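You operate a simulated robot arm through the tools that you are given. There is no shell and no other tool. Be economical: measure what you need, move in short steps, check, and stop when the job is done.

You are at the controls of a simulated robot arm. One attempt, no reset.

TASK
Wipe the ink off the long roller and put its cover back.
Fine: set the cardboard cover on the trestle while you work; use the red rag and put it back; leave the stand locked. What is to be rubbed or washed off counts as gone when no trace of it is left.

Only the result counts: the job must be done as asked and must still hold three seconds after the hand-in. Knocking over, shifting, dropping, spilling or breaking anything else fails it. Lids that push on must go on centred and level and be pressed home; caps that screw on are set level and turned clockwise until they are tight.

THE ROBOT
A 6-joint arm with a two-finger gripper, fixed in place. Base frame: the origin is at the foot of the arm, x ahead of it, y to its left, z up. Lengths are in cm, angles in rad, forces in N, time in s.
Its first joint turns from -2.897 to 2.897 rad. Payload 2.45 kg.
The TCP is the grasp point between the finger pads, 2 cm short of the fingertips. In the tool frame z runs along the fingers and y along their closing line. The gripper opens to 14 cm. The gripper's body begins 16.8 cm behind the TCP.
Orientation is told as [roll, pitch, yaw] about the base's x, y, z axes, in that order, counted from this pose: with the fingers straight down and closing along the base's y, the tool's x points along the base's -x, its y along +y and its z along -z.

THE INTERFACE
- The arm moves only by the tool servo_tool. Its argument "increments" is a list of rows, each an object (a shift or turn left out is 0, a gripper value left out holds the last) with "delta_pos": the shift along the base's x, y, z in units of 40 mm (1.0 is 40 mm), a list of three; "dr": the turn, a rotation vector about the base's x, y, z in units of 5 degrees (1.0 is 5 degrees), a list of three; "claw": the opening, from 0 (shut) to 1 (fully open). In form: [{"delta_pos": [x, y, z], "dr": [wx, wy, wz], "claw": claw}, ...]. A call has 1 to 10 rows; each row shifts and turns the commanded pose from where the row before left it. A call with a number of a shift or a turn outside -1 to 1 is refused whole. Each row takes 0.2 s and may step no farther than 5 cm and 0.15 rad from the row before; otherwise, or with a gripper value out of range, the whole call is refused. Where a pose cannot be reached the arm comes as near as it can. A force on the tool above 40 N (or 10 N above the force at the start of the call, whichever is more), or a blocked arm, ends the call early, and 0.2 s more pass. The fingers move at their own pace (about 4.5 cm/s each) and stop on an object; they squeeze with about 38 N. The grip force told is the motor's: it shows also when the fingers shut on nothing. Time passes only in rows, and 0.2 s behind the last, so rows that do not move let the fingers close. It gives the time, the measured TCP pose, the force on the tool (base axes), the opening and the grip force at its end, in the units of the frame above (readings bear some noise), with the torque about the TCP (base axes, N m) and any sound that the robot's microphone picked up.
- Cameras (640 x 400 px; columns grow to the right, rows downward): "scene" is fixed at [4.86, -65, 156.26]; the picture's right is [0.73, -0.68, 0.00], its down [-0.55, -0.59, -0.59] and it looks along [0.40, 0.43, -0.81] (base axes); focal length 299 px, centre (320, 200). "wrist" rides on the gripper at [7.8, 1.1, -20.9] in the tool frame; the picture's right is [-0.14, 0.99, 0.00], its down [-0.92, -0.13, -0.37] and it looks along [-0.37, -0.05, 0.93] (tool axes); focal length 280 px, centre (320, 200).
- capture(camera): a new picture of that camera. It takes no simulated time.
- probe_pixels(camera, pixels): there is no depth. For up to 12 entries [column, row, z] of the newest picture of that camera ("zoom" is the newest enlarged one), the place [x, y] in the base frame at which the ray of that pixel passes the height z, good to about 0.2 cm. It takes no simulated time.
- enlarge(camera, box): a new picture of the part [left, top, right, bottom] of that camera's present view, enlarged. It takes no simulated time.
- finish_job(): hands the job in; it is judged then, once.

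Keep the steps short. Do not move on a guess: measure, check each grasp and each placing, and mend mistakes. In all there are 80 turns and 46 pictures (those below and enlarged ones count). Leave the gripper open and the arm clear of the work at the hand-in unless told otherwise, and finish with a single line.

The tools are called after "Call:" as name(argument=value, ...) on one line, values as JSON. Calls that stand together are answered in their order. servo_tool: Moves the arm, as the interface text tells. Its arguments: {"type":"object","properties":{"increments":{"type":"array","items":{"type":"object","properties":{"delta_pos":{"type":"array","items":{"type":"number"}},"dr":{"type":"array","items":{"type":"number"}},"claw":{"type":"number"}}}}},"required":["increments"]} The other tools are called the same way: capture (camera) takes a picture; probe_pixels (camera, pixels) gives the place at which the rays of pixels pass given heights; enlarge (camera, box) takes an enlarged picture of a part of a camera's view; finish_job () hands the job in.

At the start:

```text
t: 0.0
ee_pos: [82.6, -33.8, 111.75]
orientation: [-0.001, -0.001, 0.001]
wrist_force: [-0.4, 0.6, 0.1]
ft_torque: [-0.02, 0.0, -0.01]
gripper_width: 13.98
finger_force: 0.2
```

scene: 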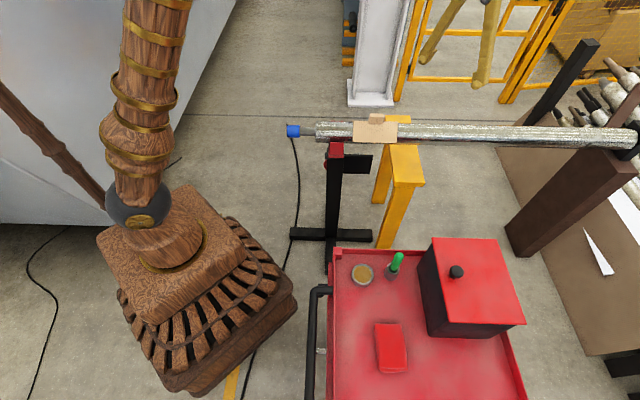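
wrist: 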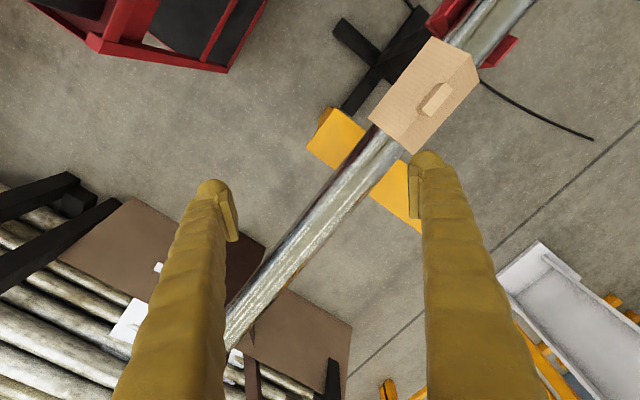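

I see a long roller with a cardboard cover near (375,130), a yellow trestle at (400,165), and a red cart carrying a red rag at (390,347). I'll enlarge these areas first.

Call:
enlarge(camera="scene", box=[270, 90, 450, 202])

Call:
enlarge(camera="scene", box=[310, 230, 540, 374])

Call:
enlarge(camera="wrist", box=[300, 0, 540, 150])

```text
3.56 times, centred on (360, 146) of scene
```

zoom: 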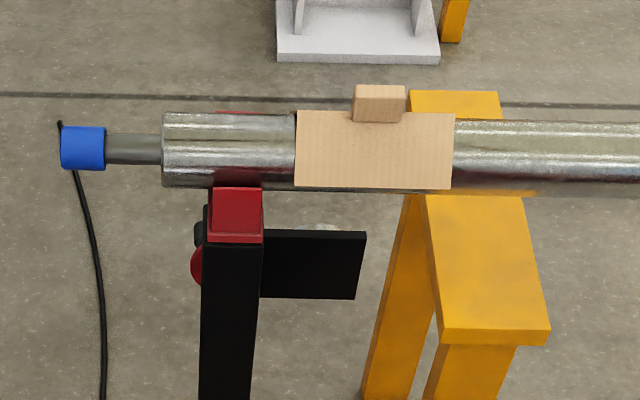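

```text
2.78 times, centred on (425, 302) of scene
```

zoom: 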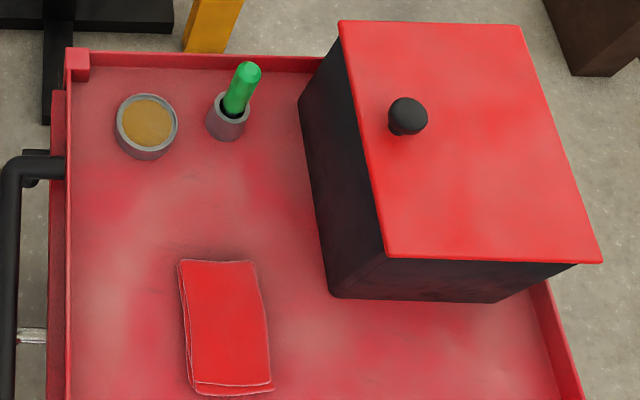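

```text
2.67 times, centred on (420, 75) of wrist
```

zoom: 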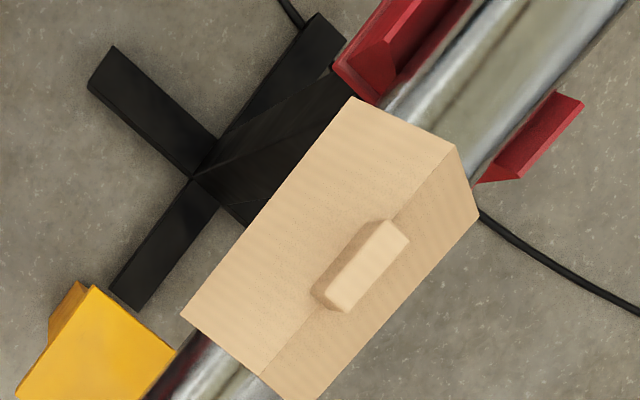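

The cover is a roof shape with a handle on its ridge. I'll find heights by crossing rays from the two cameras.

Call:
probe_pixels(camera="scene", pixels=[[377, 116, 60], [377, 116, 70], [377, 116, 80], [377, 116, 90], [353, 142, 60], [353, 142, 80], [397, 143, 60], [397, 143, 80], [389, 183, 40], [389, 183, 60], [424, 184, 40], [424, 184, 60]])

Call:
probe_pixels(camera="zoom", pixels=[[375, 258, 60], [375, 258, 70], [375, 258, 80], [375, 258, 90], [350, 97, 60], [350, 97, 80], [181, 315, 60], [181, 315, 80], [95, 286, 40], [95, 286, 60], [176, 351, 40], [176, 351, 60]])

Call:
probe_pixels(camera="wrist", pixels=[[320, 108, 40], [320, 108, 60], [307, 140, 40], [307, 140, 60], [438, 97, 80], [418, 240, 40], [418, 240, 60], [470, 20, 70], [230, 320, 70], [430, 40, 70]])

```text
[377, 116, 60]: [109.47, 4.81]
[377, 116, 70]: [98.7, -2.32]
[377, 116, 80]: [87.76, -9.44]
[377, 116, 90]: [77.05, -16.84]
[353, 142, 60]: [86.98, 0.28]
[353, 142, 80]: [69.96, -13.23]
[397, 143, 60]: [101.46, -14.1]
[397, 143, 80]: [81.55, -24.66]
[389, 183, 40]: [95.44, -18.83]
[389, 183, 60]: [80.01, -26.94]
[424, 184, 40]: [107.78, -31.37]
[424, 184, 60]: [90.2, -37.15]
```

```text
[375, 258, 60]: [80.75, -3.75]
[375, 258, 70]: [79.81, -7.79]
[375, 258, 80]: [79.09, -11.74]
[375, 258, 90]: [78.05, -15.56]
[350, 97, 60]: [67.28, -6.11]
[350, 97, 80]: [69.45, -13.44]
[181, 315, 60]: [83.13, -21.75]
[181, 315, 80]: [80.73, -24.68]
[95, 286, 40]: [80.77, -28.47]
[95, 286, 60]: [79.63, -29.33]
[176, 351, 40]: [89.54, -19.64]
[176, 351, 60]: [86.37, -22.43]
```

```text
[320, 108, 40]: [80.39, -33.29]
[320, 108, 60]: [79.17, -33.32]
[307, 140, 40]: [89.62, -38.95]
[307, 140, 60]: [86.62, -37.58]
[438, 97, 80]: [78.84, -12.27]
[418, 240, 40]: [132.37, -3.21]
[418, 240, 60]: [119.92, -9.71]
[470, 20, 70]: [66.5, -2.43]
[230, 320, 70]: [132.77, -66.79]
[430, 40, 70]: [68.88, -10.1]
```

The cover's lower edge is at z≈80, the handle top at about 88.5, and the roller runs along (1,-1). Next I'll measure the trestle top and the rag more precisely, using the scene and wrist views.

Call:
probe_pixels(camera="scene", pixels=[[394, 183, 60], [394, 183, 65], [394, 183, 70], [424, 183, 60], [424, 183, 65], [424, 183, 70], [376, 322, 40], [376, 322, 50], [407, 370, 40], [407, 370, 50], [399, 323, 40], [380, 372, 40]])

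Call:
probe_pixels(camera="wrist", pixels=[[335.6, 107.5, 60], [335.6, 107.5, 65], [335.6, 107.5, 70], [306, 149, 60], [306, 149, 65], [306, 149, 70], [366, 131.5, 65], [421, 233, 65], [431, 110, 88.5], [446, 92, 88.5], [480, 81, 80], [371, 119, 80]])

Call:
enlarge(camera="wrist", box=[290, 80, 450, 240])

```text
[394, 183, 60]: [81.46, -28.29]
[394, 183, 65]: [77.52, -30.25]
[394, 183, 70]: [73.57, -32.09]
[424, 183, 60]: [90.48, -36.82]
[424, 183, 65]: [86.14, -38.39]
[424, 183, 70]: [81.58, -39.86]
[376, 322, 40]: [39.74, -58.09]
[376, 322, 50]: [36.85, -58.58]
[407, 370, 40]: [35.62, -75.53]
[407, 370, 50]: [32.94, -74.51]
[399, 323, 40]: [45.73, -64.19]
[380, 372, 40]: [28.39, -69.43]
```

```text
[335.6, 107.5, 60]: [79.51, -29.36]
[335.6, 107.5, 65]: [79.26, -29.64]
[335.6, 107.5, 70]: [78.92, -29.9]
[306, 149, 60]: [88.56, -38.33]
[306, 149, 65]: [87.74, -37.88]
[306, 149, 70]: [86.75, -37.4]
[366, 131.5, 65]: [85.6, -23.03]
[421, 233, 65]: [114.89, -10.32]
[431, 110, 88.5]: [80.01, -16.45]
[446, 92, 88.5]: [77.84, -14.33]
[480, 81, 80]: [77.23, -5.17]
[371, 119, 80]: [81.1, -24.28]
```

```text
2.50 times, centred on (370, 160) of wrist
```

zoom: 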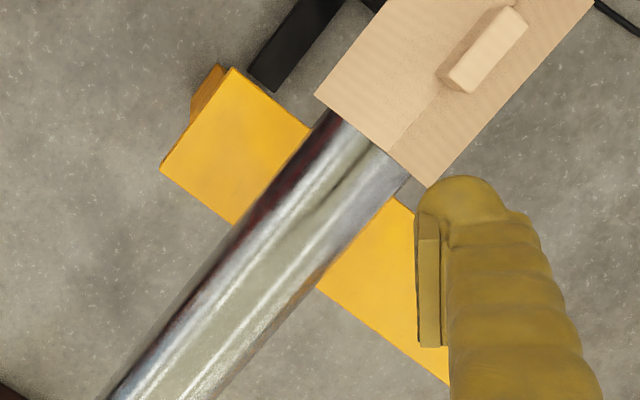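

Call:
probe_pixels(camera="scene", pixels=[[385.5, 115.5, 63], [410, 115.5, 63], [383.5, 144.5, 63], [390, 145, 63], [417, 145, 63], [320, 143, 80], [317, 123, 80], [320, 133, 84], [450, 145, 80], [450, 125, 80], [293, 131, 80], [300, 131, 80]])

Call:
probe_pixels(camera="zoom", pixels=[[335, 112, 80], [405, 158, 80], [110, 395, 80], [222, 395, 80], [450, 385, 63], [310, 130, 63], [235, 222, 63], [318, 290, 63], [412, 207, 63], [390, 152, 86], [428, 187, 80], [316, 95, 80]])

```text
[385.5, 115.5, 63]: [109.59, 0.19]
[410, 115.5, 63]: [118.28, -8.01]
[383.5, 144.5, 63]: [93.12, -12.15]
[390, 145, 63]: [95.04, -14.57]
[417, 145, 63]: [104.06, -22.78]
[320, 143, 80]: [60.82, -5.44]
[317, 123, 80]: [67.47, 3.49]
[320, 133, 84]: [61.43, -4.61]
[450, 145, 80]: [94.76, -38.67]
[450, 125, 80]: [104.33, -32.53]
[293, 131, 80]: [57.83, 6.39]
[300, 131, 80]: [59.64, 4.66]
```

```text
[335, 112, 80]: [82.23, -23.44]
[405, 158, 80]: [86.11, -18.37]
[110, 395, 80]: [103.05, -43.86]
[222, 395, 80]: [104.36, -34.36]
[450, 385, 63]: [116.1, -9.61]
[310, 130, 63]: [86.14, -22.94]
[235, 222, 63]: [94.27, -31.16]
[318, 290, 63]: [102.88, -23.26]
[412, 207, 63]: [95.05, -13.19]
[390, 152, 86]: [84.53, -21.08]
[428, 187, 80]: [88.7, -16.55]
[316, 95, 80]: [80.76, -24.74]
```

The roller axis is at about p=45.2 (p along (1,1)), z≈79.6, with radius about 3.6. The trestle top is at z≈63 and has plenty of free space beyond the roller. I'll bring the gripper above the handle, yawed 45° so the fingers close along the roller.

Call:
servo_tool(increments=[{"delta_pos": [-0.108, 0.519, -0.326], "dr": [0, 0, 1], "claw": 0.5}, {"delta_pos": [-0.108, 0.519, -0.326], "dr": [0, 0, 1]}, {"delta_pos": [-0.108, 0.519, -0.326], "dr": [0, 0, 1]}, {"delta_pos": [-0.108, 0.519, -0.326], "dr": [0, 0, 1]}, {"delta_pos": [-0.108, 0.519, -0.326], "dr": [0, 0, 1]}, {"delta_pos": [-0.108, 0.519, -0.326], "dr": [0, 0, 1]}, {"delta_pos": [-0.108, 0.519, -0.326], "dr": [0, 0, 1]}, {"delta_pos": [-0.108, 0.519, -0.326], "dr": [0, 0, 1]}, {"delta_pos": [-0.108, 0.519, -0.326], "dr": [0, 0, 1]}])

Call:
capture(camera="wrist")

```text
t: 2.0
ee_pos: [78.8, -14.99, 99.8]
orientation: [0.001, 0.0, 0.787]
wrist_force: [0.7, 0.0, -0.7]
ft_torque: [-0.01, 0.0, 0.01]
gripper_width: 7.0
finger_force: 0.0
```

```text
39 pictures are left
```

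wrist: 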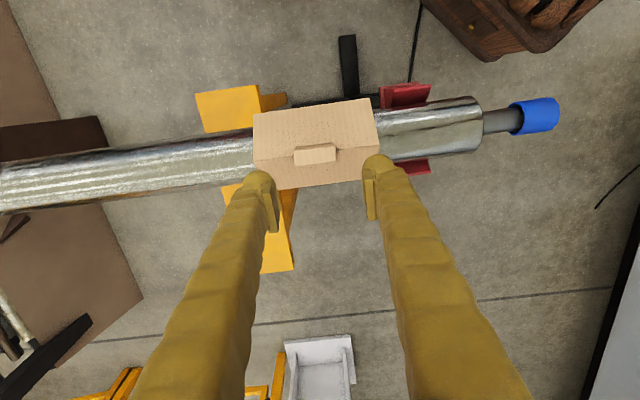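

Arrived cleanly. I'll tilt the tool 20° so it leans back towards the base, which gives the reach for the far part of the trestle. Then I'll measure the handle.

Call:
servo_tool(increments=[{"dr": [0.707, -0.707, 0]}, {"dr": [0.707, -0.707, 0]}, {"dr": [0.707, -0.707, 0]}, {"dr": [0.707, -0.707, 0]}, {}])

Call:
enlarge(camera="wrist", box=[220, 80, 412, 200])

Call:
enlarge(camera="scene", box=[310, 85, 438, 165])

```text
t: 3.2
ee_pos: [78.71, -15.06, 99.89]
orientation: [0.0, -0.351, 0.786]
wrist_force: [0.0, 0.7, -0.4]
ft_torque: [0.01, 0.01, 0.0]
gripper_width: 6.99
finger_force: 0.0
```

```text
3.33 times, centred on (316, 140) of wrist
```

zoom: 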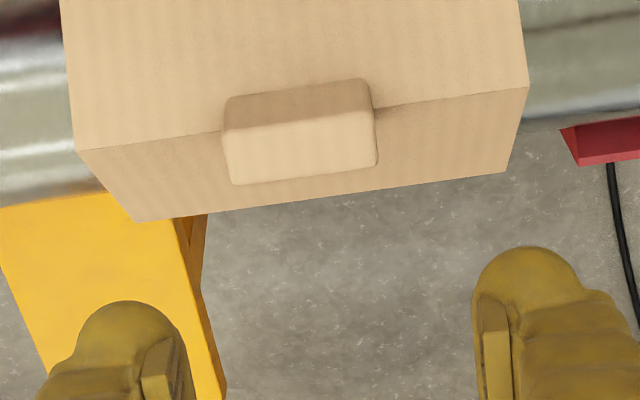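

```text
5.00 times, centred on (374, 125) of scene
```

zoom: 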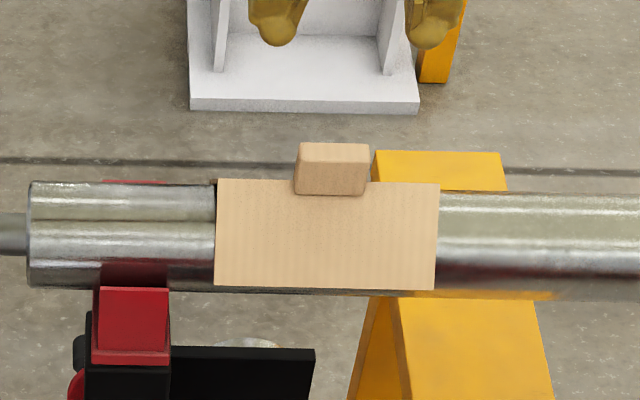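

Call:
probe_pixels(camera="scene", pixels=[[369.8, 117.4, 87], [369.8, 117.4, 89], [383.6, 117.8, 87], [383.6, 117.8, 89], [370.4, 113.6, 87], [370.4, 113.6, 89], [353, 142, 79], [353, 142, 81], [397, 142.8, 79], [397, 142.8, 81]])

Call:
probe_pixels(camera="wrist", pixels=[[332.5, 113.6, 87], [332.5, 113.6, 89], [286.6, 119, 87], [286.6, 119, 89], [333.4, 129.5, 87], [333.4, 129.5, 89], [289.9, 135.5, 87], [289.9, 135.5, 89], [244, 125, 85], [378.4, 106.2, 85], [260.5, 146.5, 80], [373, 131.5, 80]])

```text
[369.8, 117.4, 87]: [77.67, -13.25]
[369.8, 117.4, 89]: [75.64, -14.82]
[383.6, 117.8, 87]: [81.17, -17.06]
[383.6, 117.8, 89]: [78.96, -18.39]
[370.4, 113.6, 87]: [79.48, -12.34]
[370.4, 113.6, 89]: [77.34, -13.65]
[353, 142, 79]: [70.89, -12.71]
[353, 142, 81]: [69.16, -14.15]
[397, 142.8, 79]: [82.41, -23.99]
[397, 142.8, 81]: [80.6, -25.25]
```

```text
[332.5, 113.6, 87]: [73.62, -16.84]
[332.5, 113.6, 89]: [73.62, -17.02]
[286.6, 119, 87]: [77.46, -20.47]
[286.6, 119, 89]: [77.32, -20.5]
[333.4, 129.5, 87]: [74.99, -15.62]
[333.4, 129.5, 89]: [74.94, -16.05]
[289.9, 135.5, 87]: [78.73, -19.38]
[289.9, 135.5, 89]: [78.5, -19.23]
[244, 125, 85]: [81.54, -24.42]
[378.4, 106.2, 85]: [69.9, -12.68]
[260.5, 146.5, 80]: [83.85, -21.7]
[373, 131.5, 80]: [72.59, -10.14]
```

The wrist probe used the picture from before the tilt, so I'll retake it.

Call:
enlarge(camera="wrist", box=[220, 80, 412, 200])

Call:
probe_pixels(camera="zoom", pixels=[[375, 112, 87], [375, 112, 89], [222, 130, 87], [222, 130, 89], [378, 165, 88], [233, 185, 88], [80, 150, 85], [528, 87, 85], [135, 222, 80], [510, 171, 80]])

```text
3.33 times, centred on (316, 140) of wrist
```

zoom: 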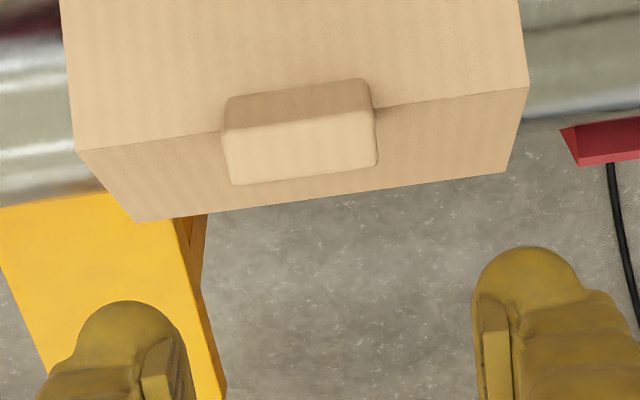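

```text
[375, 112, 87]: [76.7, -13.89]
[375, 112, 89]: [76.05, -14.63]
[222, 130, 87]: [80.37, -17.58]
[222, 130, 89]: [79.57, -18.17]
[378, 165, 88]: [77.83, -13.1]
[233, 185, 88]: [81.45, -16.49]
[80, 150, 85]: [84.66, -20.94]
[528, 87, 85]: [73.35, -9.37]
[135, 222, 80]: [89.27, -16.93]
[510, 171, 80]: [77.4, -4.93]
```

The handle is about 5 × 2 cm, with its top at z≈88.4, centred at (78.8,-15.3). I'll open to 8.4 cm and go down around it.

Call:
servo_tool(increments=[{"delta_pos": [0.03, -0.07, -0.5], "claw": 0.6}, {"delta_pos": [0, 0, -0.7]}, {"delta_pos": [0, 0, -0.7]}, {"delta_pos": [0, 0, -0.6]}, {"delta_pos": [0, 0, -0.4]}, {"delta_pos": [0, 0, -0.17]}, {}])

Call:
enlarge(camera="wrist", box=[200, 100, 440, 250])

```text
t: 4.7
ee_pos: [78.84, -15.45, 87.99]
orientation: [-0.001, -0.351, 0.784]
wrist_force: [-4.2, -0.4, 15.1]
ft_torque: [0.28, 0.38, 0.06]
gripper_width: 8.45
finger_force: 0.0
stopped in row 7: the force on the tool passed its limit at 43 N (the readings are from after the stop); the commanded pose is now the measured one
```

```text
2.67 times, centred on (320, 175) of wrist
```

zoom: 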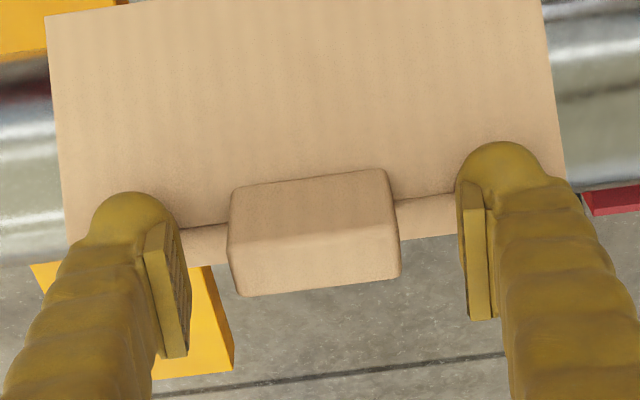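

The fingertips touched the roof. I'll back off 3 mm and close.

Call:
servo_tool(increments=[{"delta_pos": [0, 0, 0.08]}, {"claw": 0.2}, {}, {}, {}])

Call:
enlarge(camera="wrist", box=[200, 100, 440, 250])

Call:
enlarge(camera="scene", box=[310, 85, 438, 165])

```text
t: 5.9
ee_pos: [78.73, -15.48, 88.28]
orientation: [-0.002, -0.351, 0.786]
wrist_force: [1.1, -1.1, 2.4]
ft_torque: [0.03, -0.01, 0.03]
gripper_width: 4.83
finger_force: 38.2
```

```text
2.67 times, centred on (320, 175) of wrist
```

zoom: 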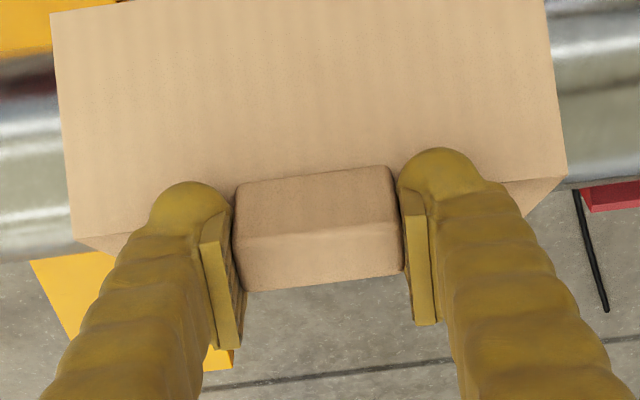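

```text
5.00 times, centred on (374, 125) of scene
```

zoom: 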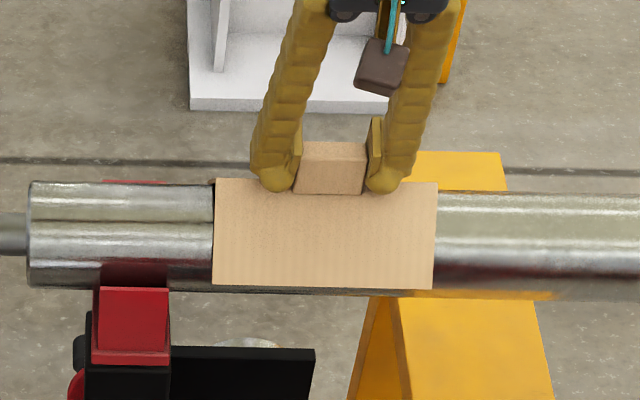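

Gripped at 4.83 cm; home pose is (78.73,-15.48,88.28). I'll lift gently.

Call:
servo_tool(increments=[{"delta_pos": [0, 0, 0.3]}, {"delta_pos": [0, 0, 0.5]}, {"delta_pos": [0, 0, 0.6]}, {"delta_pos": [0, 0, 0.6]}, {"delta_pos": [0, 0, 0.5]}, {}])

Call:
enlarge(camera="scene", box=[310, 70, 438, 150])

```text
t: 7.3
ee_pos: [78.91, -15.16, 98.43]
orientation: [0.0, -0.352, 0.785]
wrist_force: [0.6, 0.4, -0.2]
ft_torque: [0.01, -0.01, -0.03]
gripper_width: 4.86
finger_force: 37.4
```

```text
5.00 times, centred on (374, 110) of scene
```

zoom: 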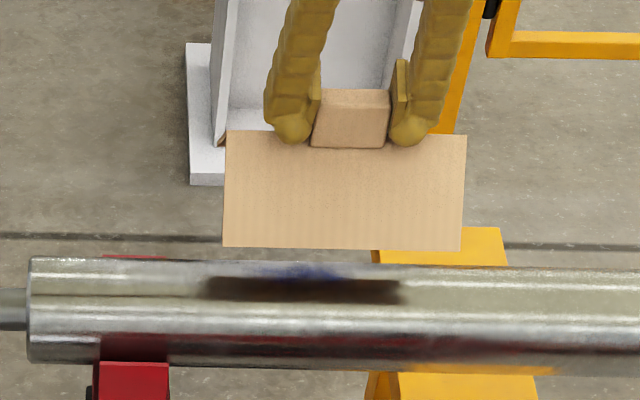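

The cover is held level, and there is an ink smear on top of the roller at zoom (300,285). I'll carry the cover over the far part of the trestle.

Call:
servo_tool(increments=[{"delta_pos": [0.75, 0.02, 0]}, {"delta_pos": [0.75, 0.02, 0]}, {"delta_pos": [0.75, 0.02, 0]}, {"delta_pos": [0.75, 0.02, 0]}, {"delta_pos": [0.75, 0.02, 0]}, {"delta_pos": [0.75, 0.02, 0]}, {"delta_pos": [0.75, 0.02, 0]}, {"delta_pos": [0.75, 0.02, 0]}, {}])

Call:
capture(camera="scene")

Call:
capture(camera="wrist")

```text
t: 9.3
ee_pos: [102.72, -14.94, 98.25]
orientation: [-0.003, -0.354, 0.785]
wrist_force: [0.0, 0.3, -0.8]
ft_torque: [0.0, 0.0, 0.01]
gripper_width: 4.84
finger_force: 38.6
```

```text
31 pictures are left
```

scene: 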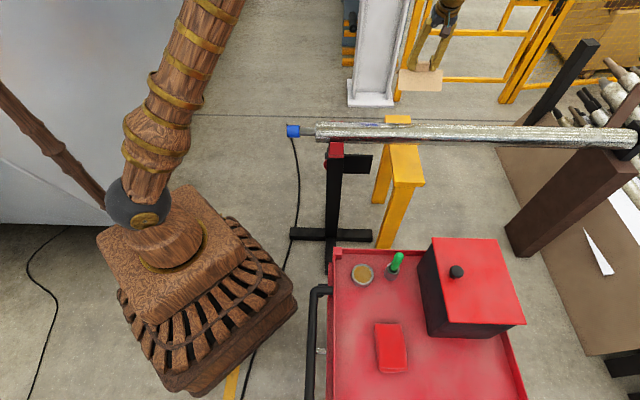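

```text
30 pictures are left
```

wrist: 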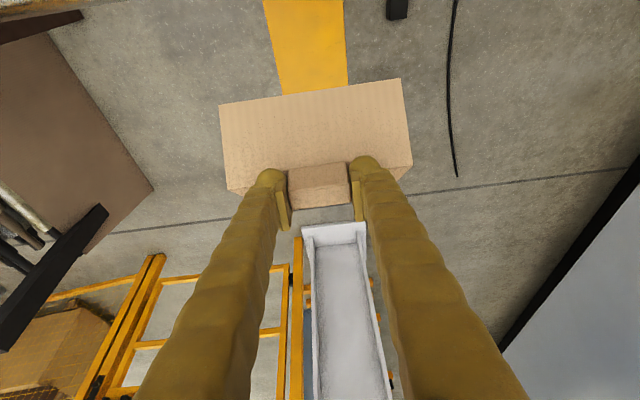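

Reach is fine and the cover is centred across the trestle (q≈83). I'll lower it most of the way.

Call:
servo_tool(increments=[{"delta_pos": [0, 0, -0.7]}, {"delta_pos": [0, 0, -0.7]}, {"delta_pos": [0, 0, -0.7]}, {"delta_pos": [0, 0, -0.7]}, {"delta_pos": [0, 0, -0.7]}, {"delta_pos": [0, 0, -0.7]}, {}])

Call:
capture(camera="scene")

```text
t: 10.9
ee_pos: [103.04, -15.0, 81.68]
orientation: [-0.001, -0.35, 0.787]
wrist_force: [0.1, -0.2, -0.8]
ft_torque: [0.0, -0.01, -0.01]
gripper_width: 4.85
finger_force: 38.0
```

```text
29 pictures are left
```

scene: 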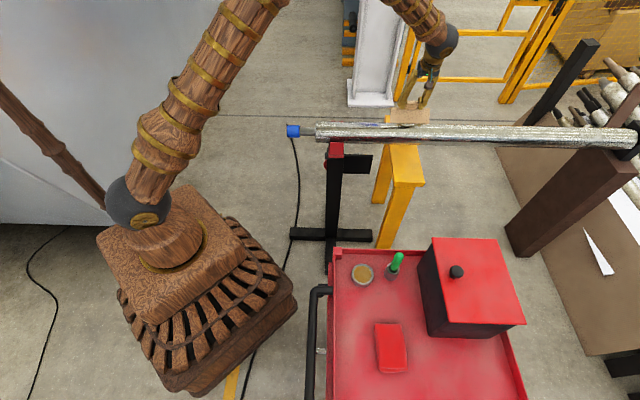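

Clear so far. I'll lower to about 73.5, then go in small steps until contact.

Call:
servo_tool(increments=[{"delta_pos": [0, 0, -0.6]}, {"delta_pos": [0, 0, -0.6]}, {"delta_pos": [0, 0, -0.5]}, {"delta_pos": [0, 0, -0.3]}, {}])

Call:
servo_tool(increments=[{"delta_pos": [0, 0, -0.08]}, {"delta_pos": [0, 0, -0.08]}, {"delta_pos": [0, 0, -0.08]}, {}])

Call:
enlarge(camera="wrist", box=[200, 30, 440, 180])

```text
t: 12.1
ee_pos: [102.88, -14.83, 73.34]
orientation: [-0.002, -0.35, 0.786]
wrist_force: [0.7, -0.4, -1.2]
ft_torque: [0.0, -0.02, 0.03]
gripper_width: 4.84
finger_force: 38.1
```

```text
t: 13.1
ee_pos: [102.94, -14.86, 72.45]
orientation: [-0.002, -0.352, 0.785]
wrist_force: [-0.5, 0.5, -1.6]
ft_torque: [-0.01, 0.01, 0.03]
gripper_width: 4.85
finger_force: 37.9
```

```text
2.67 times, centred on (320, 105) of wrist
```

zoom: 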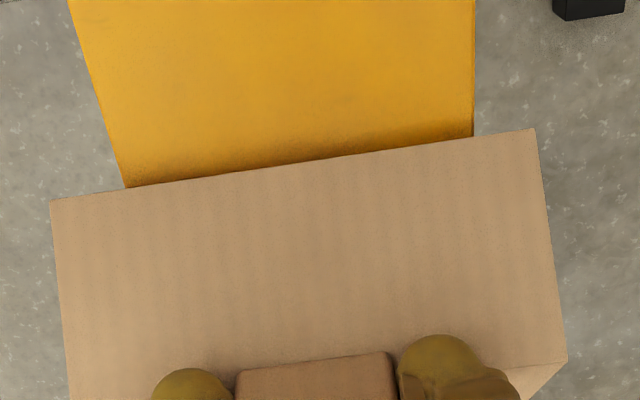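

Not touching yet; I'll go down in 1.5–2 mm steps.

Call:
servo_tool(increments=[{"delta_pos": [0, 0, -0.05]}, {"delta_pos": [0, 0, -0.05]}, {"delta_pos": [0, 0, -0.05]}, {}])

Call:
servo_tool(increments=[{"delta_pos": [0, 0, -0.04]}, {"delta_pos": [0, 0, -0.04]}, {}])

```text
t: 14.1
ee_pos: [102.8, -14.8, 71.89]
orientation: [-0.001, -0.351, 0.785]
wrist_force: [0.3, -0.1, -0.6]
ft_torque: [0.0, -0.03, 0.0]
gripper_width: 4.86
finger_force: 37.6
```

```text
t: 14.9
ee_pos: [102.8, -14.96, 71.54]
orientation: [-0.002, -0.35, 0.785]
wrist_force: [0.7, -0.6, 0.2]
ft_torque: [-0.02, -0.01, 0.01]
gripper_width: 4.84
finger_force: 38.3
```

Call:
servo_tool(increments=[{"delta_pos": [0, 0, -0.04]}, {"delta_pos": [0, 0, -0.03]}, {}])

Call:
servo_tool(increments=[{"delta_pos": [0, 0, -0.03]}, {"delta_pos": [0, 0, -0.03]}, {}])

```text
t: 15.7
ee_pos: [102.96, -14.82, 71.37]
orientation: [-0.004, -0.352, 0.785]
wrist_force: [1.8, -0.1, 19.8]
ft_torque: [-0.71, 0.77, 0.04]
gripper_width: 4.84
finger_force: 37.6
```

```text
t: 16.6
ee_pos: [103.04, -14.65, 71.28]
orientation: [-0.002, -0.355, 0.786]
wrist_force: [-2.1, -1.2, 8.0]
ft_torque: [-0.04, 0.52, 0.05]
gripper_width: 4.86
finger_force: 37.9
stopped in row 3: the force on the tool passed its limit at 41 N (the readings are from after the stop); the commanded pose is now the measured one
```

Contact at z≈71.35. I'll release, back up along the tool and check.

Call:
servo_tool(increments=[{"delta_pos": [0, 0, 0.02]}, {"claw": 0.55}, {}, {}])

Call:
servo_tool(increments=[{"delta_pos": [0, 0, 0.5]}, {"delta_pos": [0, 0, 0.6]}, {"delta_pos": [0, 0, 0.8]}, {"delta_pos": [0, 0, 0.8]}, {"delta_pos": [0, 0, 0.8]}, {"delta_pos": [0, 0, 0.8]}, {"delta_pos": [0, 0, 0.8]}, {"delta_pos": [0, 0, 0.8]}, {}])

Call:
capture(camera="wrist")

Call:
enlarge(camera="scene", box=[310, 70, 438, 150])

```text
t: 17.6
ee_pos: [103.03, -14.67, 71.26]
orientation: [-0.004, -0.353, 0.786]
wrist_force: [0.3, -0.6, 0.1]
ft_torque: [0.02, -0.03, -0.04]
gripper_width: 7.7
finger_force: 0.0
```

```text
t: 19.6
ee_pos: [103.04, -14.67, 95.04]
orientation: [-0.004, -0.352, 0.786]
wrist_force: [0.0, 0.1, 0.5]
ft_torque: [0.0, 0.0, 0.0]
gripper_width: 7.69
finger_force: 0.0
```

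```text
27 pictures are left
```

wrist: 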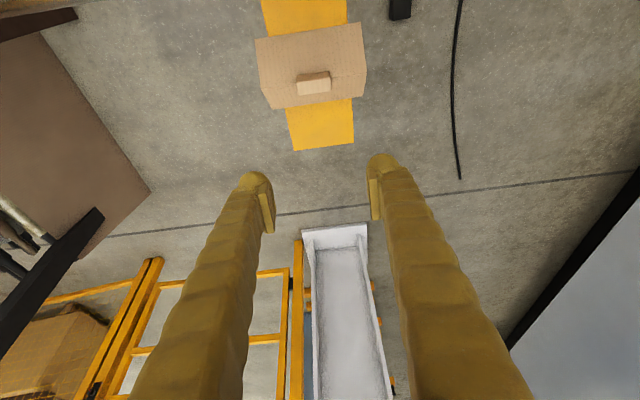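

```text
5.00 times, centred on (374, 110) of scene
```

zoom: 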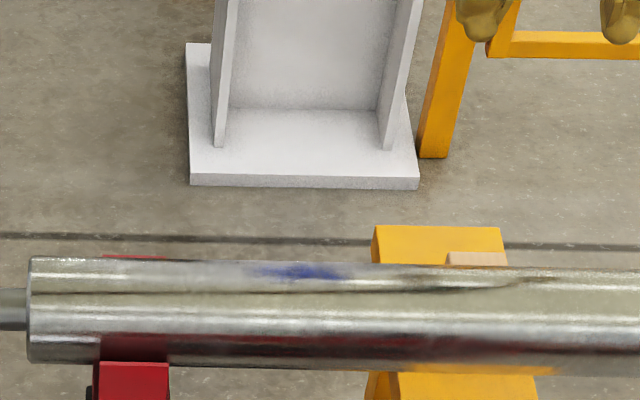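

The cover sits well on the trestle, and the ink smear is blue at scene px (370,124). I'll move back towards the cart, straightening the tool.

Call:
servo_tool(increments=[{"delta_pos": [-0.64, -0.395, 0.3]}, {"delta_pos": [-0.64, -0.395, 0.3]}, {"delta_pos": [-0.64, -0.395, 0.2], "dr": [-0.707, 0.707, 0]}, {"delta_pos": [-0.64, -0.395, 0.2], "dr": [-0.707, 0.707, 0]}, {"delta_pos": [-0.64, -0.395, 0], "dr": [-0.707, 0.707, 0]}, {"delta_pos": [-0.64, -0.395, 0], "dr": [-0.707, 0.707, 0]}, {"delta_pos": [-0.64, -0.395, 0]}, {"delta_pos": [-0.64, -0.395, 0]}, {"delta_pos": [-0.64, -0.395, 0]}, {"delta_pos": [-0.64, -0.395, 0]}])

Call:
capture(camera="wrist")

```text
t: 21.8
ee_pos: [77.51, -30.48, 98.77]
orientation: [-0.003, -0.003, 0.785]
wrist_force: [-0.6, -0.4, 0.5]
ft_torque: [-0.01, 0.0, -0.05]
gripper_width: 7.69
finger_force: 0.0
```

```text
25 pictures are left
```

wrist: 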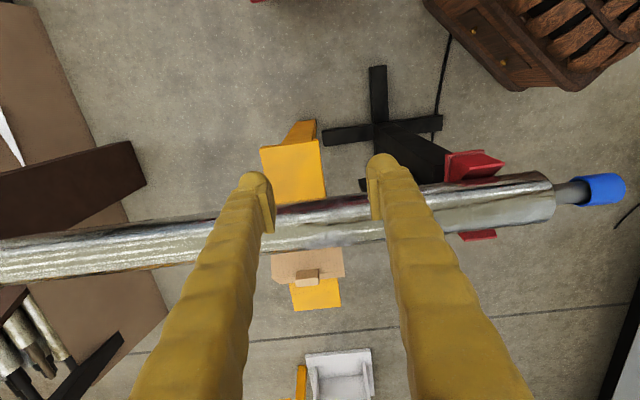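

Call:
servo_tool(increments=[{"delta_pos": [-0.75, -0.7, 0], "claw": 1}, {"delta_pos": [-0.75, -0.7, 0]}, {"delta_pos": [-0.75, -0.7, 0]}, {"delta_pos": [-0.75, -0.7, 0]}, {"delta_pos": [-0.75, -0.7, 0]}, {"delta_pos": [-0.75, -0.7, 0]}, {"delta_pos": [-0.75, -0.7, 0]}, {"delta_pos": [-0.75, -0.7, 0]}, {"delta_pos": [-0.75, -0.7, 0]}, {"delta_pos": [-0.75, -0.7, 0]}])

Call:
capture(camera="wrist")

```text
t: 24.0
ee_pos: [47.25, -58.36, 98.87]
orientation: [-0.003, -0.006, 0.784]
wrist_force: [0.1, 0.6, 0.2]
ft_torque: [-0.02, 0.03, 0.01]
gripper_width: 13.97
finger_force: 0.0
```

```text
24 pictures are left
```

wrist: 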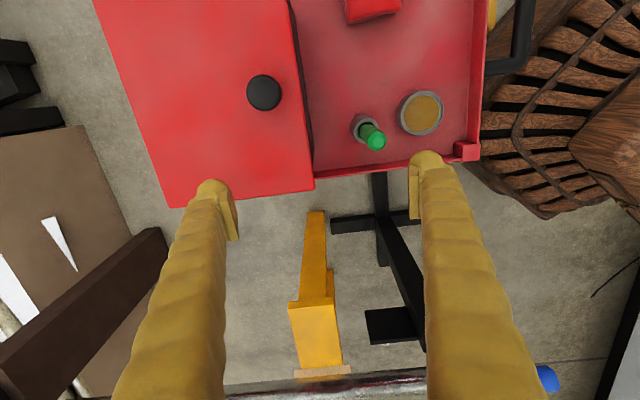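

Call:
probe_pixels(camera="scene", pixels=[[374.7, 323.5, 40], [374.7, 323.5, 50], [374.7, 323.5, 60], [401.7, 324, 40], [401.7, 324, 50], [401.7, 324, 60], [362, 273, 50], [362, 273, 60], [457, 272, 60], [457, 272, 70], [457, 272, 80]])

Call:
probe_pixels(camera="wrist", pixels=[[401, 10, 40], [401, 10, 50], [401, 10, 60], [347, 22, 40], [347, 22, 50], [347, 22, 60], [421, 113, 50], [421, 113, 60], [264, 92, 60], [264, 92, 70], [264, 92, 80]])

```text
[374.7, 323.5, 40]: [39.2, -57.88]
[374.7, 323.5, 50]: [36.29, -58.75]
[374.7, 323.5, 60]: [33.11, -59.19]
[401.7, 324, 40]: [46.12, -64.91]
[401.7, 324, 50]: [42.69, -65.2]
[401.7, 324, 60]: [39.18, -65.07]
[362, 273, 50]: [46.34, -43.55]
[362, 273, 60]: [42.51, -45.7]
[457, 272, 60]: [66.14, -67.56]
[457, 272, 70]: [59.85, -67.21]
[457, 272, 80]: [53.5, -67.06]
```

```text
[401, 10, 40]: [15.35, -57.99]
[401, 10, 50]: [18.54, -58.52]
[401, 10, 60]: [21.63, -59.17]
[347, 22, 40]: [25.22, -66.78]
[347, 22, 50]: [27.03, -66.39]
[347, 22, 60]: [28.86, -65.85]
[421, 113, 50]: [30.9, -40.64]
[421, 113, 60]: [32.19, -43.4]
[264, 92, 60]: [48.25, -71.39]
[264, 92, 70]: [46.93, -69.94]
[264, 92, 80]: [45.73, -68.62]
```

The rag and cart tray are high (z≈78), and the box knob is near z≈95. I'll raise first and then go above the rag.

Call:
servo_tool(increments=[{"delta_pos": [-0.1, 0.1, 0.9]}, {"delta_pos": [-0.1, 0.1, 0.9]}, {"delta_pos": [-0.1, 0.1, 0.9]}, {"delta_pos": [-0.7, -0.4, 0]}, {"delta_pos": [-0.7, -0.4, 0]}, {"delta_pos": [-0.7, -0.4, 0]}, {"delta_pos": [-0.7, -0.4, 0]}, {"delta_pos": [-0.7, -0.4, 0]}, {"delta_pos": [-0.7, -0.4, 0]}, {}])

Call:
capture(camera="wrist")

Call:
probe_pixels(camera="scene", pixels=[[374.7, 323.5, 78], [401.7, 324, 78], [408.2, 369.6, 78], [378.3, 370.3, 78], [431, 337, 78], [361, 283, 78], [418, 246, 95], [441, 319, 95], [525, 324, 95], [493, 239, 95]])

```text
t: 26.2
ee_pos: [29.33, -66.89, 109.58]
orientation: [-0.003, -0.005, 0.785]
wrist_force: [0.6, -0.2, 0.2]
ft_torque: [-0.02, -0.03, -0.02]
gripper_width: 13.99
finger_force: 0.2
```

```text
23 pictures are left
```

wrist: 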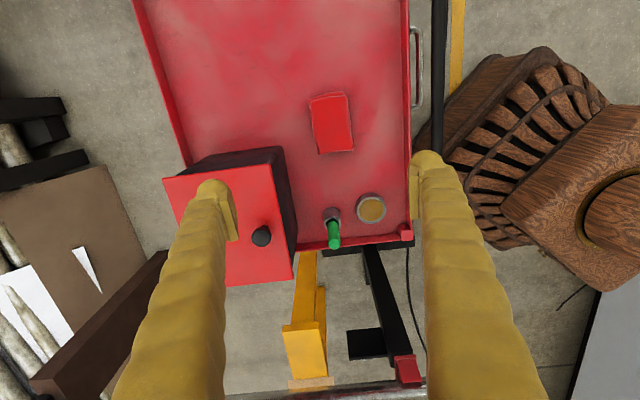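

```text
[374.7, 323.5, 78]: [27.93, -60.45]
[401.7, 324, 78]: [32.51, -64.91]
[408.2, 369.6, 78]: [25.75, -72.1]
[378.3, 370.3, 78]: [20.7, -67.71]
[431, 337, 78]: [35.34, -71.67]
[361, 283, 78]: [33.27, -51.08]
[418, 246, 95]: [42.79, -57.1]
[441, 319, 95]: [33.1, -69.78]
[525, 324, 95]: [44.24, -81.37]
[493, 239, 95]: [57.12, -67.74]
```

Call:
probe_pixels(camera="wrist", pixels=[[353, 149, 60], [353, 149, 70], [353, 149, 78], [319, 153, 70], [319, 153, 78], [310, 98, 78], [346, 93, 78], [278, 150, 95], [295, 280, 95], [163, 179, 95], [261, 237, 98]])

Call:
enlarge(camera="wrist", box=[240, 80, 400, 180])

```text
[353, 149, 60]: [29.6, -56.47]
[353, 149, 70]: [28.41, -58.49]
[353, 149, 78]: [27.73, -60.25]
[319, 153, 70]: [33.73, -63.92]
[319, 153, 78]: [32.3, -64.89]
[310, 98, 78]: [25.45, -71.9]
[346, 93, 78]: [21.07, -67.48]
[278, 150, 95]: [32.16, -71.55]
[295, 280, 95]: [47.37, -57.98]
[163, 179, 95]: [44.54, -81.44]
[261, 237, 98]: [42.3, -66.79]
```

```text
4.00 times, centred on (320, 130) of wrist
```

zoom: 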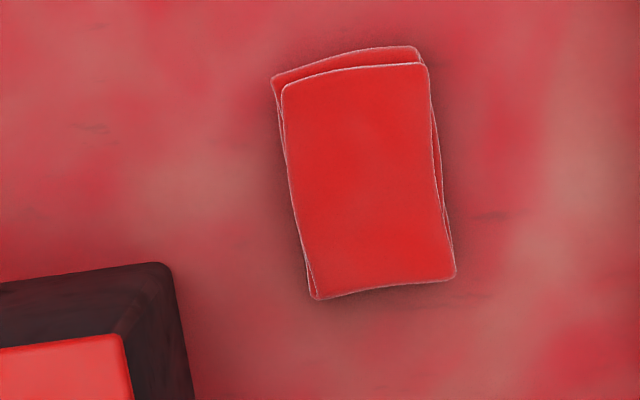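

The two views agree: the rag centre is (26.7,-66.2) and the top z≈78, about 6.5 × 10 cm. I'll grip across the short side, slightly off centre away from the box, and lower to z≈83.

Call:
servo_tool(increments=[{"delta_pos": [-0.45, 0, 0], "claw": 0.68}, {"delta_pos": [-0.4, -0.01, 0]}, {"delta_pos": [0, 0, -0.8]}, {"delta_pos": [0, 0, -0.8]}, {"delta_pos": [0, 0, -0.9]}, {"delta_pos": [0, 0, -0.9]}, {"delta_pos": [0, 0, -0.9]}, {"delta_pos": [0, 0, -0.9]}, {"delta_pos": [0, 0, -0.8]}, {"delta_pos": [0, 0, -0.65]}])

Call:
capture(camera="wrist")

```text
t: 28.4
ee_pos: [25.91, -67.05, 82.92]
orientation: [-0.004, -0.005, 0.785]
wrist_force: [0.2, 0.4, -0.4]
ft_torque: [0.04, 0.0, 0.0]
gripper_width: 9.5
finger_force: 0.0
```

```text
21 pictures are left
```

wrist: 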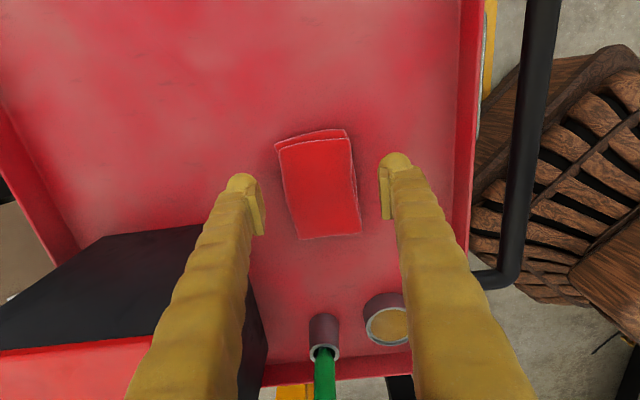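

Fingers are centred on either side of the rag. I'll descend in small steps, watching the force.

Call:
servo_tool(increments=[{"delta_pos": [0, 0, -0.35]}, {"delta_pos": [0, 0, -0.3]}, {"delta_pos": [0, 0, -0.15]}, {"delta_pos": [0, 0, -0.08]}, {}])

Call:
enlarge(camera="wrist", box=[220, 110, 420, 235])

Call:
probe_pixels(camera="zoom", pixels=[[100, 200, 77]])

```text
t: 29.6
ee_pos: [26.08, -66.94, 79.45]
orientation: [-0.004, -0.005, 0.787]
wrist_force: [0.0, 0.3, 0.9]
ft_torque: [0.02, 0.02, 0.0]
gripper_width: 9.53
finger_force: 0.1
```

```text
3.20 times, centred on (320, 172) of wrist
```

zoom: 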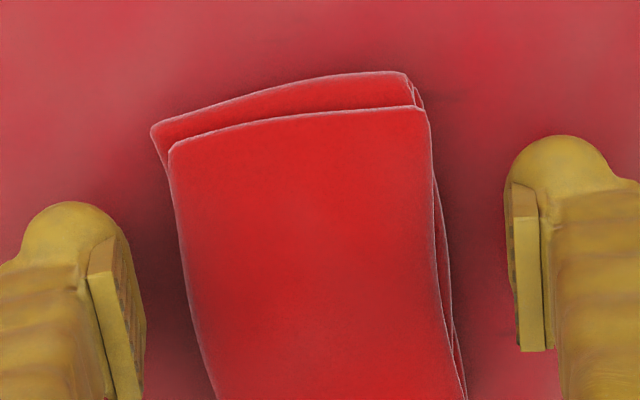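

```text
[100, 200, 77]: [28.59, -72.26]
```

Call:
servo_tool(increments=[{"delta_pos": [0, 0, -0.05]}, {"delta_pos": [0, 0, -0.05]}, {}])

Call:
servo_tool(increments=[{"delta_pos": [0, 0, -0.05]}, {"delta_pos": [0, 0, -0.05]}, {}])

```text
t: 30.4
ee_pos: [26.09, -66.92, 79.2]
orientation: [-0.002, -0.005, 0.785]
wrist_force: [1.0, 0.4, 0.3]
ft_torque: [0.01, 0.03, -0.02]
gripper_width: 9.52
finger_force: 0.1
```

```text
t: 31.2
ee_pos: [25.99, -67.06, 78.93]
orientation: [-0.004, -0.005, 0.787]
wrist_force: [0.3, -0.2, 0.3]
ft_torque: [0.0, 0.02, -0.01]
gripper_width: 9.51
finger_force: 0.1
```

Tips are at about 76.9, below the rag's top face. I'll close now and check the grip.

Call:
servo_tool(increments=[{"claw": 0.35}, {}, {}, {}, {}])

Call:
enlarge(camera="wrist", box=[220, 110, 420, 235])

```text
t: 32.4
ee_pos: [26.0, -66.99, 78.89]
orientation: [-0.003, -0.006, 0.787]
wrist_force: [-4.6, 5.4, 23.0]
ft_torque: [0.4, 0.38, 0.22]
gripper_width: 6.73
finger_force: 38.1
```

```text
3.20 times, centred on (320, 172) of wrist
```

zoom: 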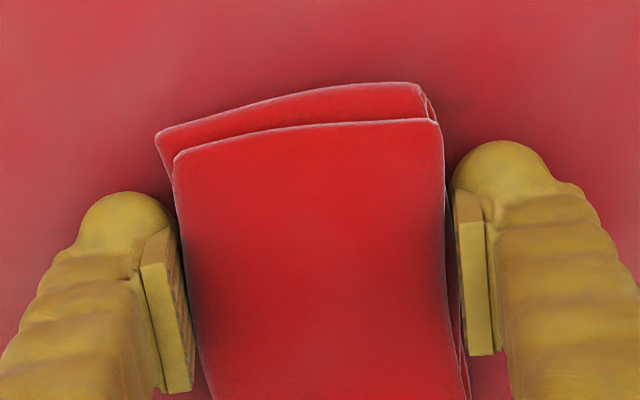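

Grip stopped at 6.73 cm on the rag; rag home TCP is (26.0,-67.0,78.9). I'll lift.

Call:
servo_tool(increments=[{"delta_pos": [0, 0, 0.3]}, {"delta_pos": [0, 0, 0.6]}, {"delta_pos": [0, 0, 0.9]}, {"delta_pos": [0, 0, 0.9]}, {"delta_pos": [0, 0, 0.9]}, {"delta_pos": [0, 0, 0.9]}, {"delta_pos": [0, 0, 0.9]}, {"delta_pos": [0, 0, 0.9]}, {"delta_pos": [0, 0, 0.9]}, {}])

Call:
capture(camera="scene")

```text
t: 34.6
ee_pos: [25.98, -66.83, 107.72]
orientation: [-0.005, -0.005, 0.785]
wrist_force: [-0.3, 0.0, -0.4]
ft_torque: [0.01, -0.01, 0.0]
gripper_width: 6.66
finger_force: 38.0
```

```text
18 pictures are left
```

scene: 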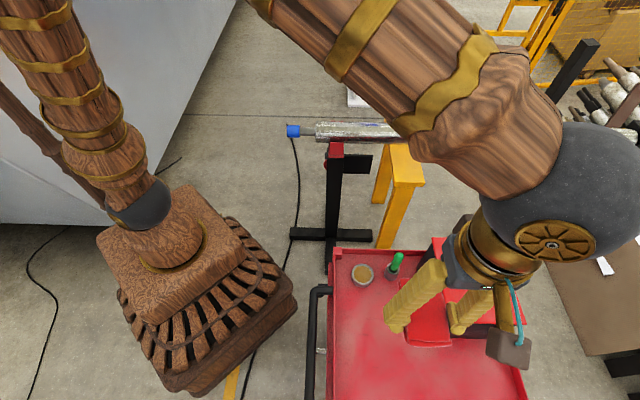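

The rag is held. I'll locate the ink on the roller surface using the earlier pixel positions while moving over to the roller.

Call:
probe_pixels(camera="scene", pixels=[[359, 124.5, 82.5], [370, 123, 82], [370, 126, 83], [379, 124.5, 82.5], [384, 125.5, 82.5]])

Call:
servo_tool(increments=[{"delta_pos": [0.6, 0.9, 0]}, {"delta_pos": [0.6, 0.9, 0]}, {"delta_pos": [0.6, 0.9, 0]}, {"delta_pos": [0.6, 0.9, 0]}, {"delta_pos": [0.6, 0.9, 0]}, {"delta_pos": [0.6, 0.9, 0]}, {"delta_pos": [0.6, 0.9, 0]}, {"delta_pos": [0.6, 0.9, 0]}, {"delta_pos": [0.6, 0.9, 0]}, {}])

```text
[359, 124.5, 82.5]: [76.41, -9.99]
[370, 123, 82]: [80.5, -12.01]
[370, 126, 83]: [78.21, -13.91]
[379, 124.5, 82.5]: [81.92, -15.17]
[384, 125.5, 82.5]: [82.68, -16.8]
```

```text
t: 36.8
ee_pos: [47.36, -34.42, 107.83]
orientation: [-0.004, -0.006, 0.784]
wrist_force: [0.2, 1.0, -1.0]
ft_torque: [-0.02, 0.01, 0.02]
gripper_width: 6.67
finger_force: 38.0
```

The ink starts near the roller's top and runs onto its far side. I'll turn the yaw to -45° so the fingers straddle the roller, and move to the far side to see it all.

Call:
servo_tool(increments=[{"delta_pos": [0.54, 0.458, 0], "dr": [0, 0, -1]}, {"delta_pos": [0.54, 0.458, 0], "dr": [0, 0, -1]}, {"delta_pos": [0.54, 0.458, 0], "dr": [0, 0, -1]}, {"delta_pos": [0.54, 0.458, 0], "dr": [0, 0, -1]}, {"delta_pos": [0.54, 0.458, 0], "dr": [0, 0, -1]}, {"delta_pos": [0.54, 0.458, 0], "dr": [0, 0, -1]}, {"delta_pos": [0.54, 0.458, 0], "dr": [0, 0, -1]}, {"delta_pos": [0.54, 0.458, 0], "dr": [0, 0, -1]}, {"delta_pos": [0.54, 0.458, 0], "dr": [0, 0, -1]}])

Call:
servo_tool(increments=[{"delta_pos": [0.54, 0.458, 0], "dr": [0, 0, -1]}, {"delta_pos": [0.54, 0.458, 0], "dr": [0, 0, -1]}, {"delta_pos": [0.54, 0.458, 0], "dr": [0, 0, -1]}, {"delta_pos": [0.54, 0.458, 0], "dr": [0, 0, -1]}, {"delta_pos": [0.54, 0.458, 0], "dr": [0, 0, -1]}, {"delta_pos": [0.54, 0.458, 0], "dr": [0, 0, -1]}, {"delta_pos": [0.54, 0.458, 0], "dr": [0, 0, -1]}, {"delta_pos": [0.54, 0.458, 0], "dr": [0, 0, -1]}, {"delta_pos": [0.54, 0.458, 0], "dr": [0, 0, -1]}, {}])

Call:
capture(camera="wrist")

```text
t: 38.8
ee_pos: [67.16, -17.9, 107.81]
orientation: [-0.003, -0.004, -0.003]
wrist_force: [0.7, -0.8, 0.7]
ft_torque: [-0.01, -0.02, -0.04]
gripper_width: 6.68
finger_force: 38.1
```

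```text
t: 41.0
ee_pos: [86.29, -1.31, 107.46]
orientation: [-0.003, -0.004, -0.786]
wrist_force: [0.0, 0.7, -0.5]
ft_torque: [-0.02, 0.02, -0.01]
gripper_width: 6.65
finger_force: 37.9
```

```text
17 pictures are left
```

wrist: 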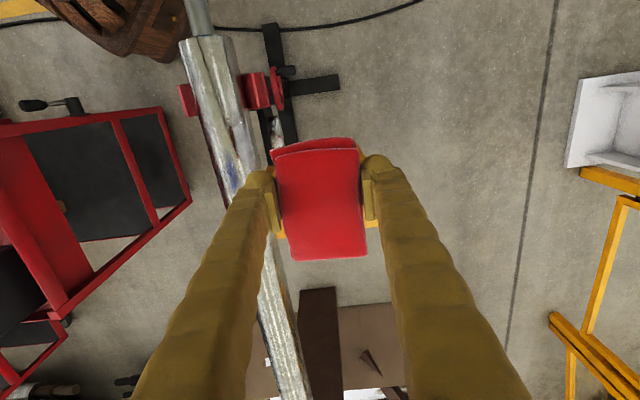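

The ink at (228,172) is partly hidden by the finger. I'll shift 7 cm along the roller and enlarge.

Call:
servo_tool(increments=[{"delta_pos": [0.6, -0.6, 0]}, {"delta_pos": [0.6, -0.6, 0]}, {}])

Call:
enlarge(camera="wrist", box=[150, 40, 310, 200])

```text
t: 41.8
ee_pos: [91.35, -6.05, 107.66]
orientation: [-0.004, -0.006, -0.785]
wrist_force: [-0.2, -0.3, -0.8]
ft_torque: [-0.03, -0.01, -0.02]
gripper_width: 6.64
finger_force: 37.8
```

```text
2.50 times, centred on (230, 120) of wrist
```

zoom: 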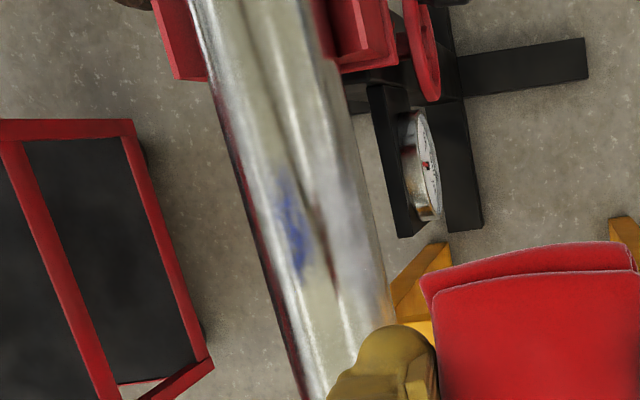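

Call:
probe_pixels(camera="zoom", pixels=[[288, 168, 83], [303, 275, 83], [275, 220, 83], [312, 240, 83], [312, 240, 82], [230, 180, 80], [355, 180, 80], [215, 95, 80], [325, 72, 80], [390, 300, 80]])

```text
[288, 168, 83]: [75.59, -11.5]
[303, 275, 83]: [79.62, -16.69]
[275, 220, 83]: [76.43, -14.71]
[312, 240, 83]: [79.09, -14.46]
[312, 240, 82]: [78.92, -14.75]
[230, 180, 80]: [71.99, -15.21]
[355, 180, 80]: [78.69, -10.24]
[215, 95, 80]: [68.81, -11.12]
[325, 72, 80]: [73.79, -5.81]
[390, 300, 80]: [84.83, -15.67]
```

The ink covers q≈61–69 and p≈43.5–47, around the top of the roller (top z≈84). I'll go above it with the rag and down to z≈89.

Call:
servo_tool(increments=[{"delta_pos": [-0.72, -0.378, 0]}, {"delta_pos": [-0.72, -0.378, 0]}, {"delta_pos": [-0.72, -0.378, 0]}, {"delta_pos": [-0.72, -0.378, 0]}, {"delta_pos": [-0.72, -0.378, 0]}, {"delta_pos": [0, 0, -0.9]}, {"delta_pos": [0, 0, -0.9]}, {"delta_pos": [0, 0, -0.9]}, {"delta_pos": [0, 0, -0.9]}, {"delta_pos": [0, 0, -0.9]}])

Call:
servo_tool(increments=[{"delta_pos": [0, 0, -0.1]}, {"delta_pos": [0, 0, -0.1]}, {"delta_pos": [0, 0, -0.08]}, {}])

Call:
enlarge(camera="wrist", box=[220, 80, 420, 205])

```text
t: 44.0
ee_pos: [77.02, -13.54, 89.67]
orientation: [-0.003, -0.007, -0.787]
wrist_force: [0.0, -1.2, -0.2]
ft_torque: [-0.02, 0.05, -0.02]
gripper_width: 6.66
finger_force: 38.1
```

```text
t: 45.0
ee_pos: [76.96, -13.91, 88.38]
orientation: [-0.004, -0.005, -0.786]
wrist_force: [0.5, 0.7, 0.3]
ft_torque: [-0.02, 0.02, 0.03]
gripper_width: 6.66
finger_force: 38.1
```

```text
3.20 times, centred on (320, 142) of wrist
```

zoom: 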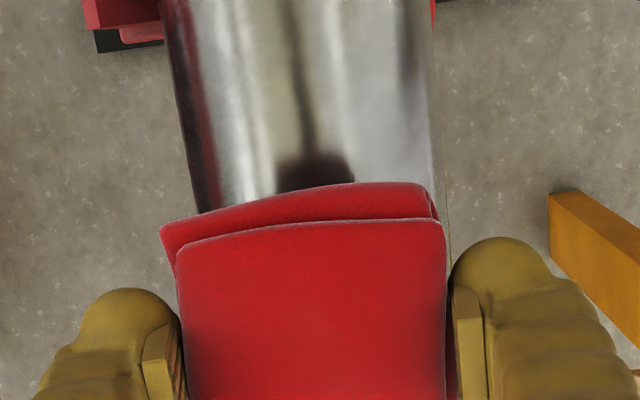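

The rag is centred over the roller. I'll go down in small steps until contact.

Call:
servo_tool(increments=[{"delta_pos": [0, 0, -0.08]}, {"delta_pos": [0, 0, -0.08]}, {"delta_pos": [0, 0, -0.08]}, {}])

Call:
servo_tool(increments=[{"delta_pos": [0, 0, -0.06]}, {"delta_pos": [0, 0, -0.06]}, {"delta_pos": [0, 0, -0.04]}, {}])

```text
t: 46.0
ee_pos: [76.87, -13.93, 87.51]
orientation: [-0.003, -0.004, -0.784]
wrist_force: [-0.6, -0.4, 0.1]
ft_torque: [-0.04, 0.02, 0.0]
gripper_width: 6.63
finger_force: 38.4
```

```text
t: 47.0
ee_pos: [76.89, -13.98, 86.72]
orientation: [-0.004, -0.006, -0.784]
wrist_force: [0.9, 0.4, -0.9]
ft_torque: [-0.01, 0.03, -0.02]
gripper_width: 6.68
finger_force: 38.0
```

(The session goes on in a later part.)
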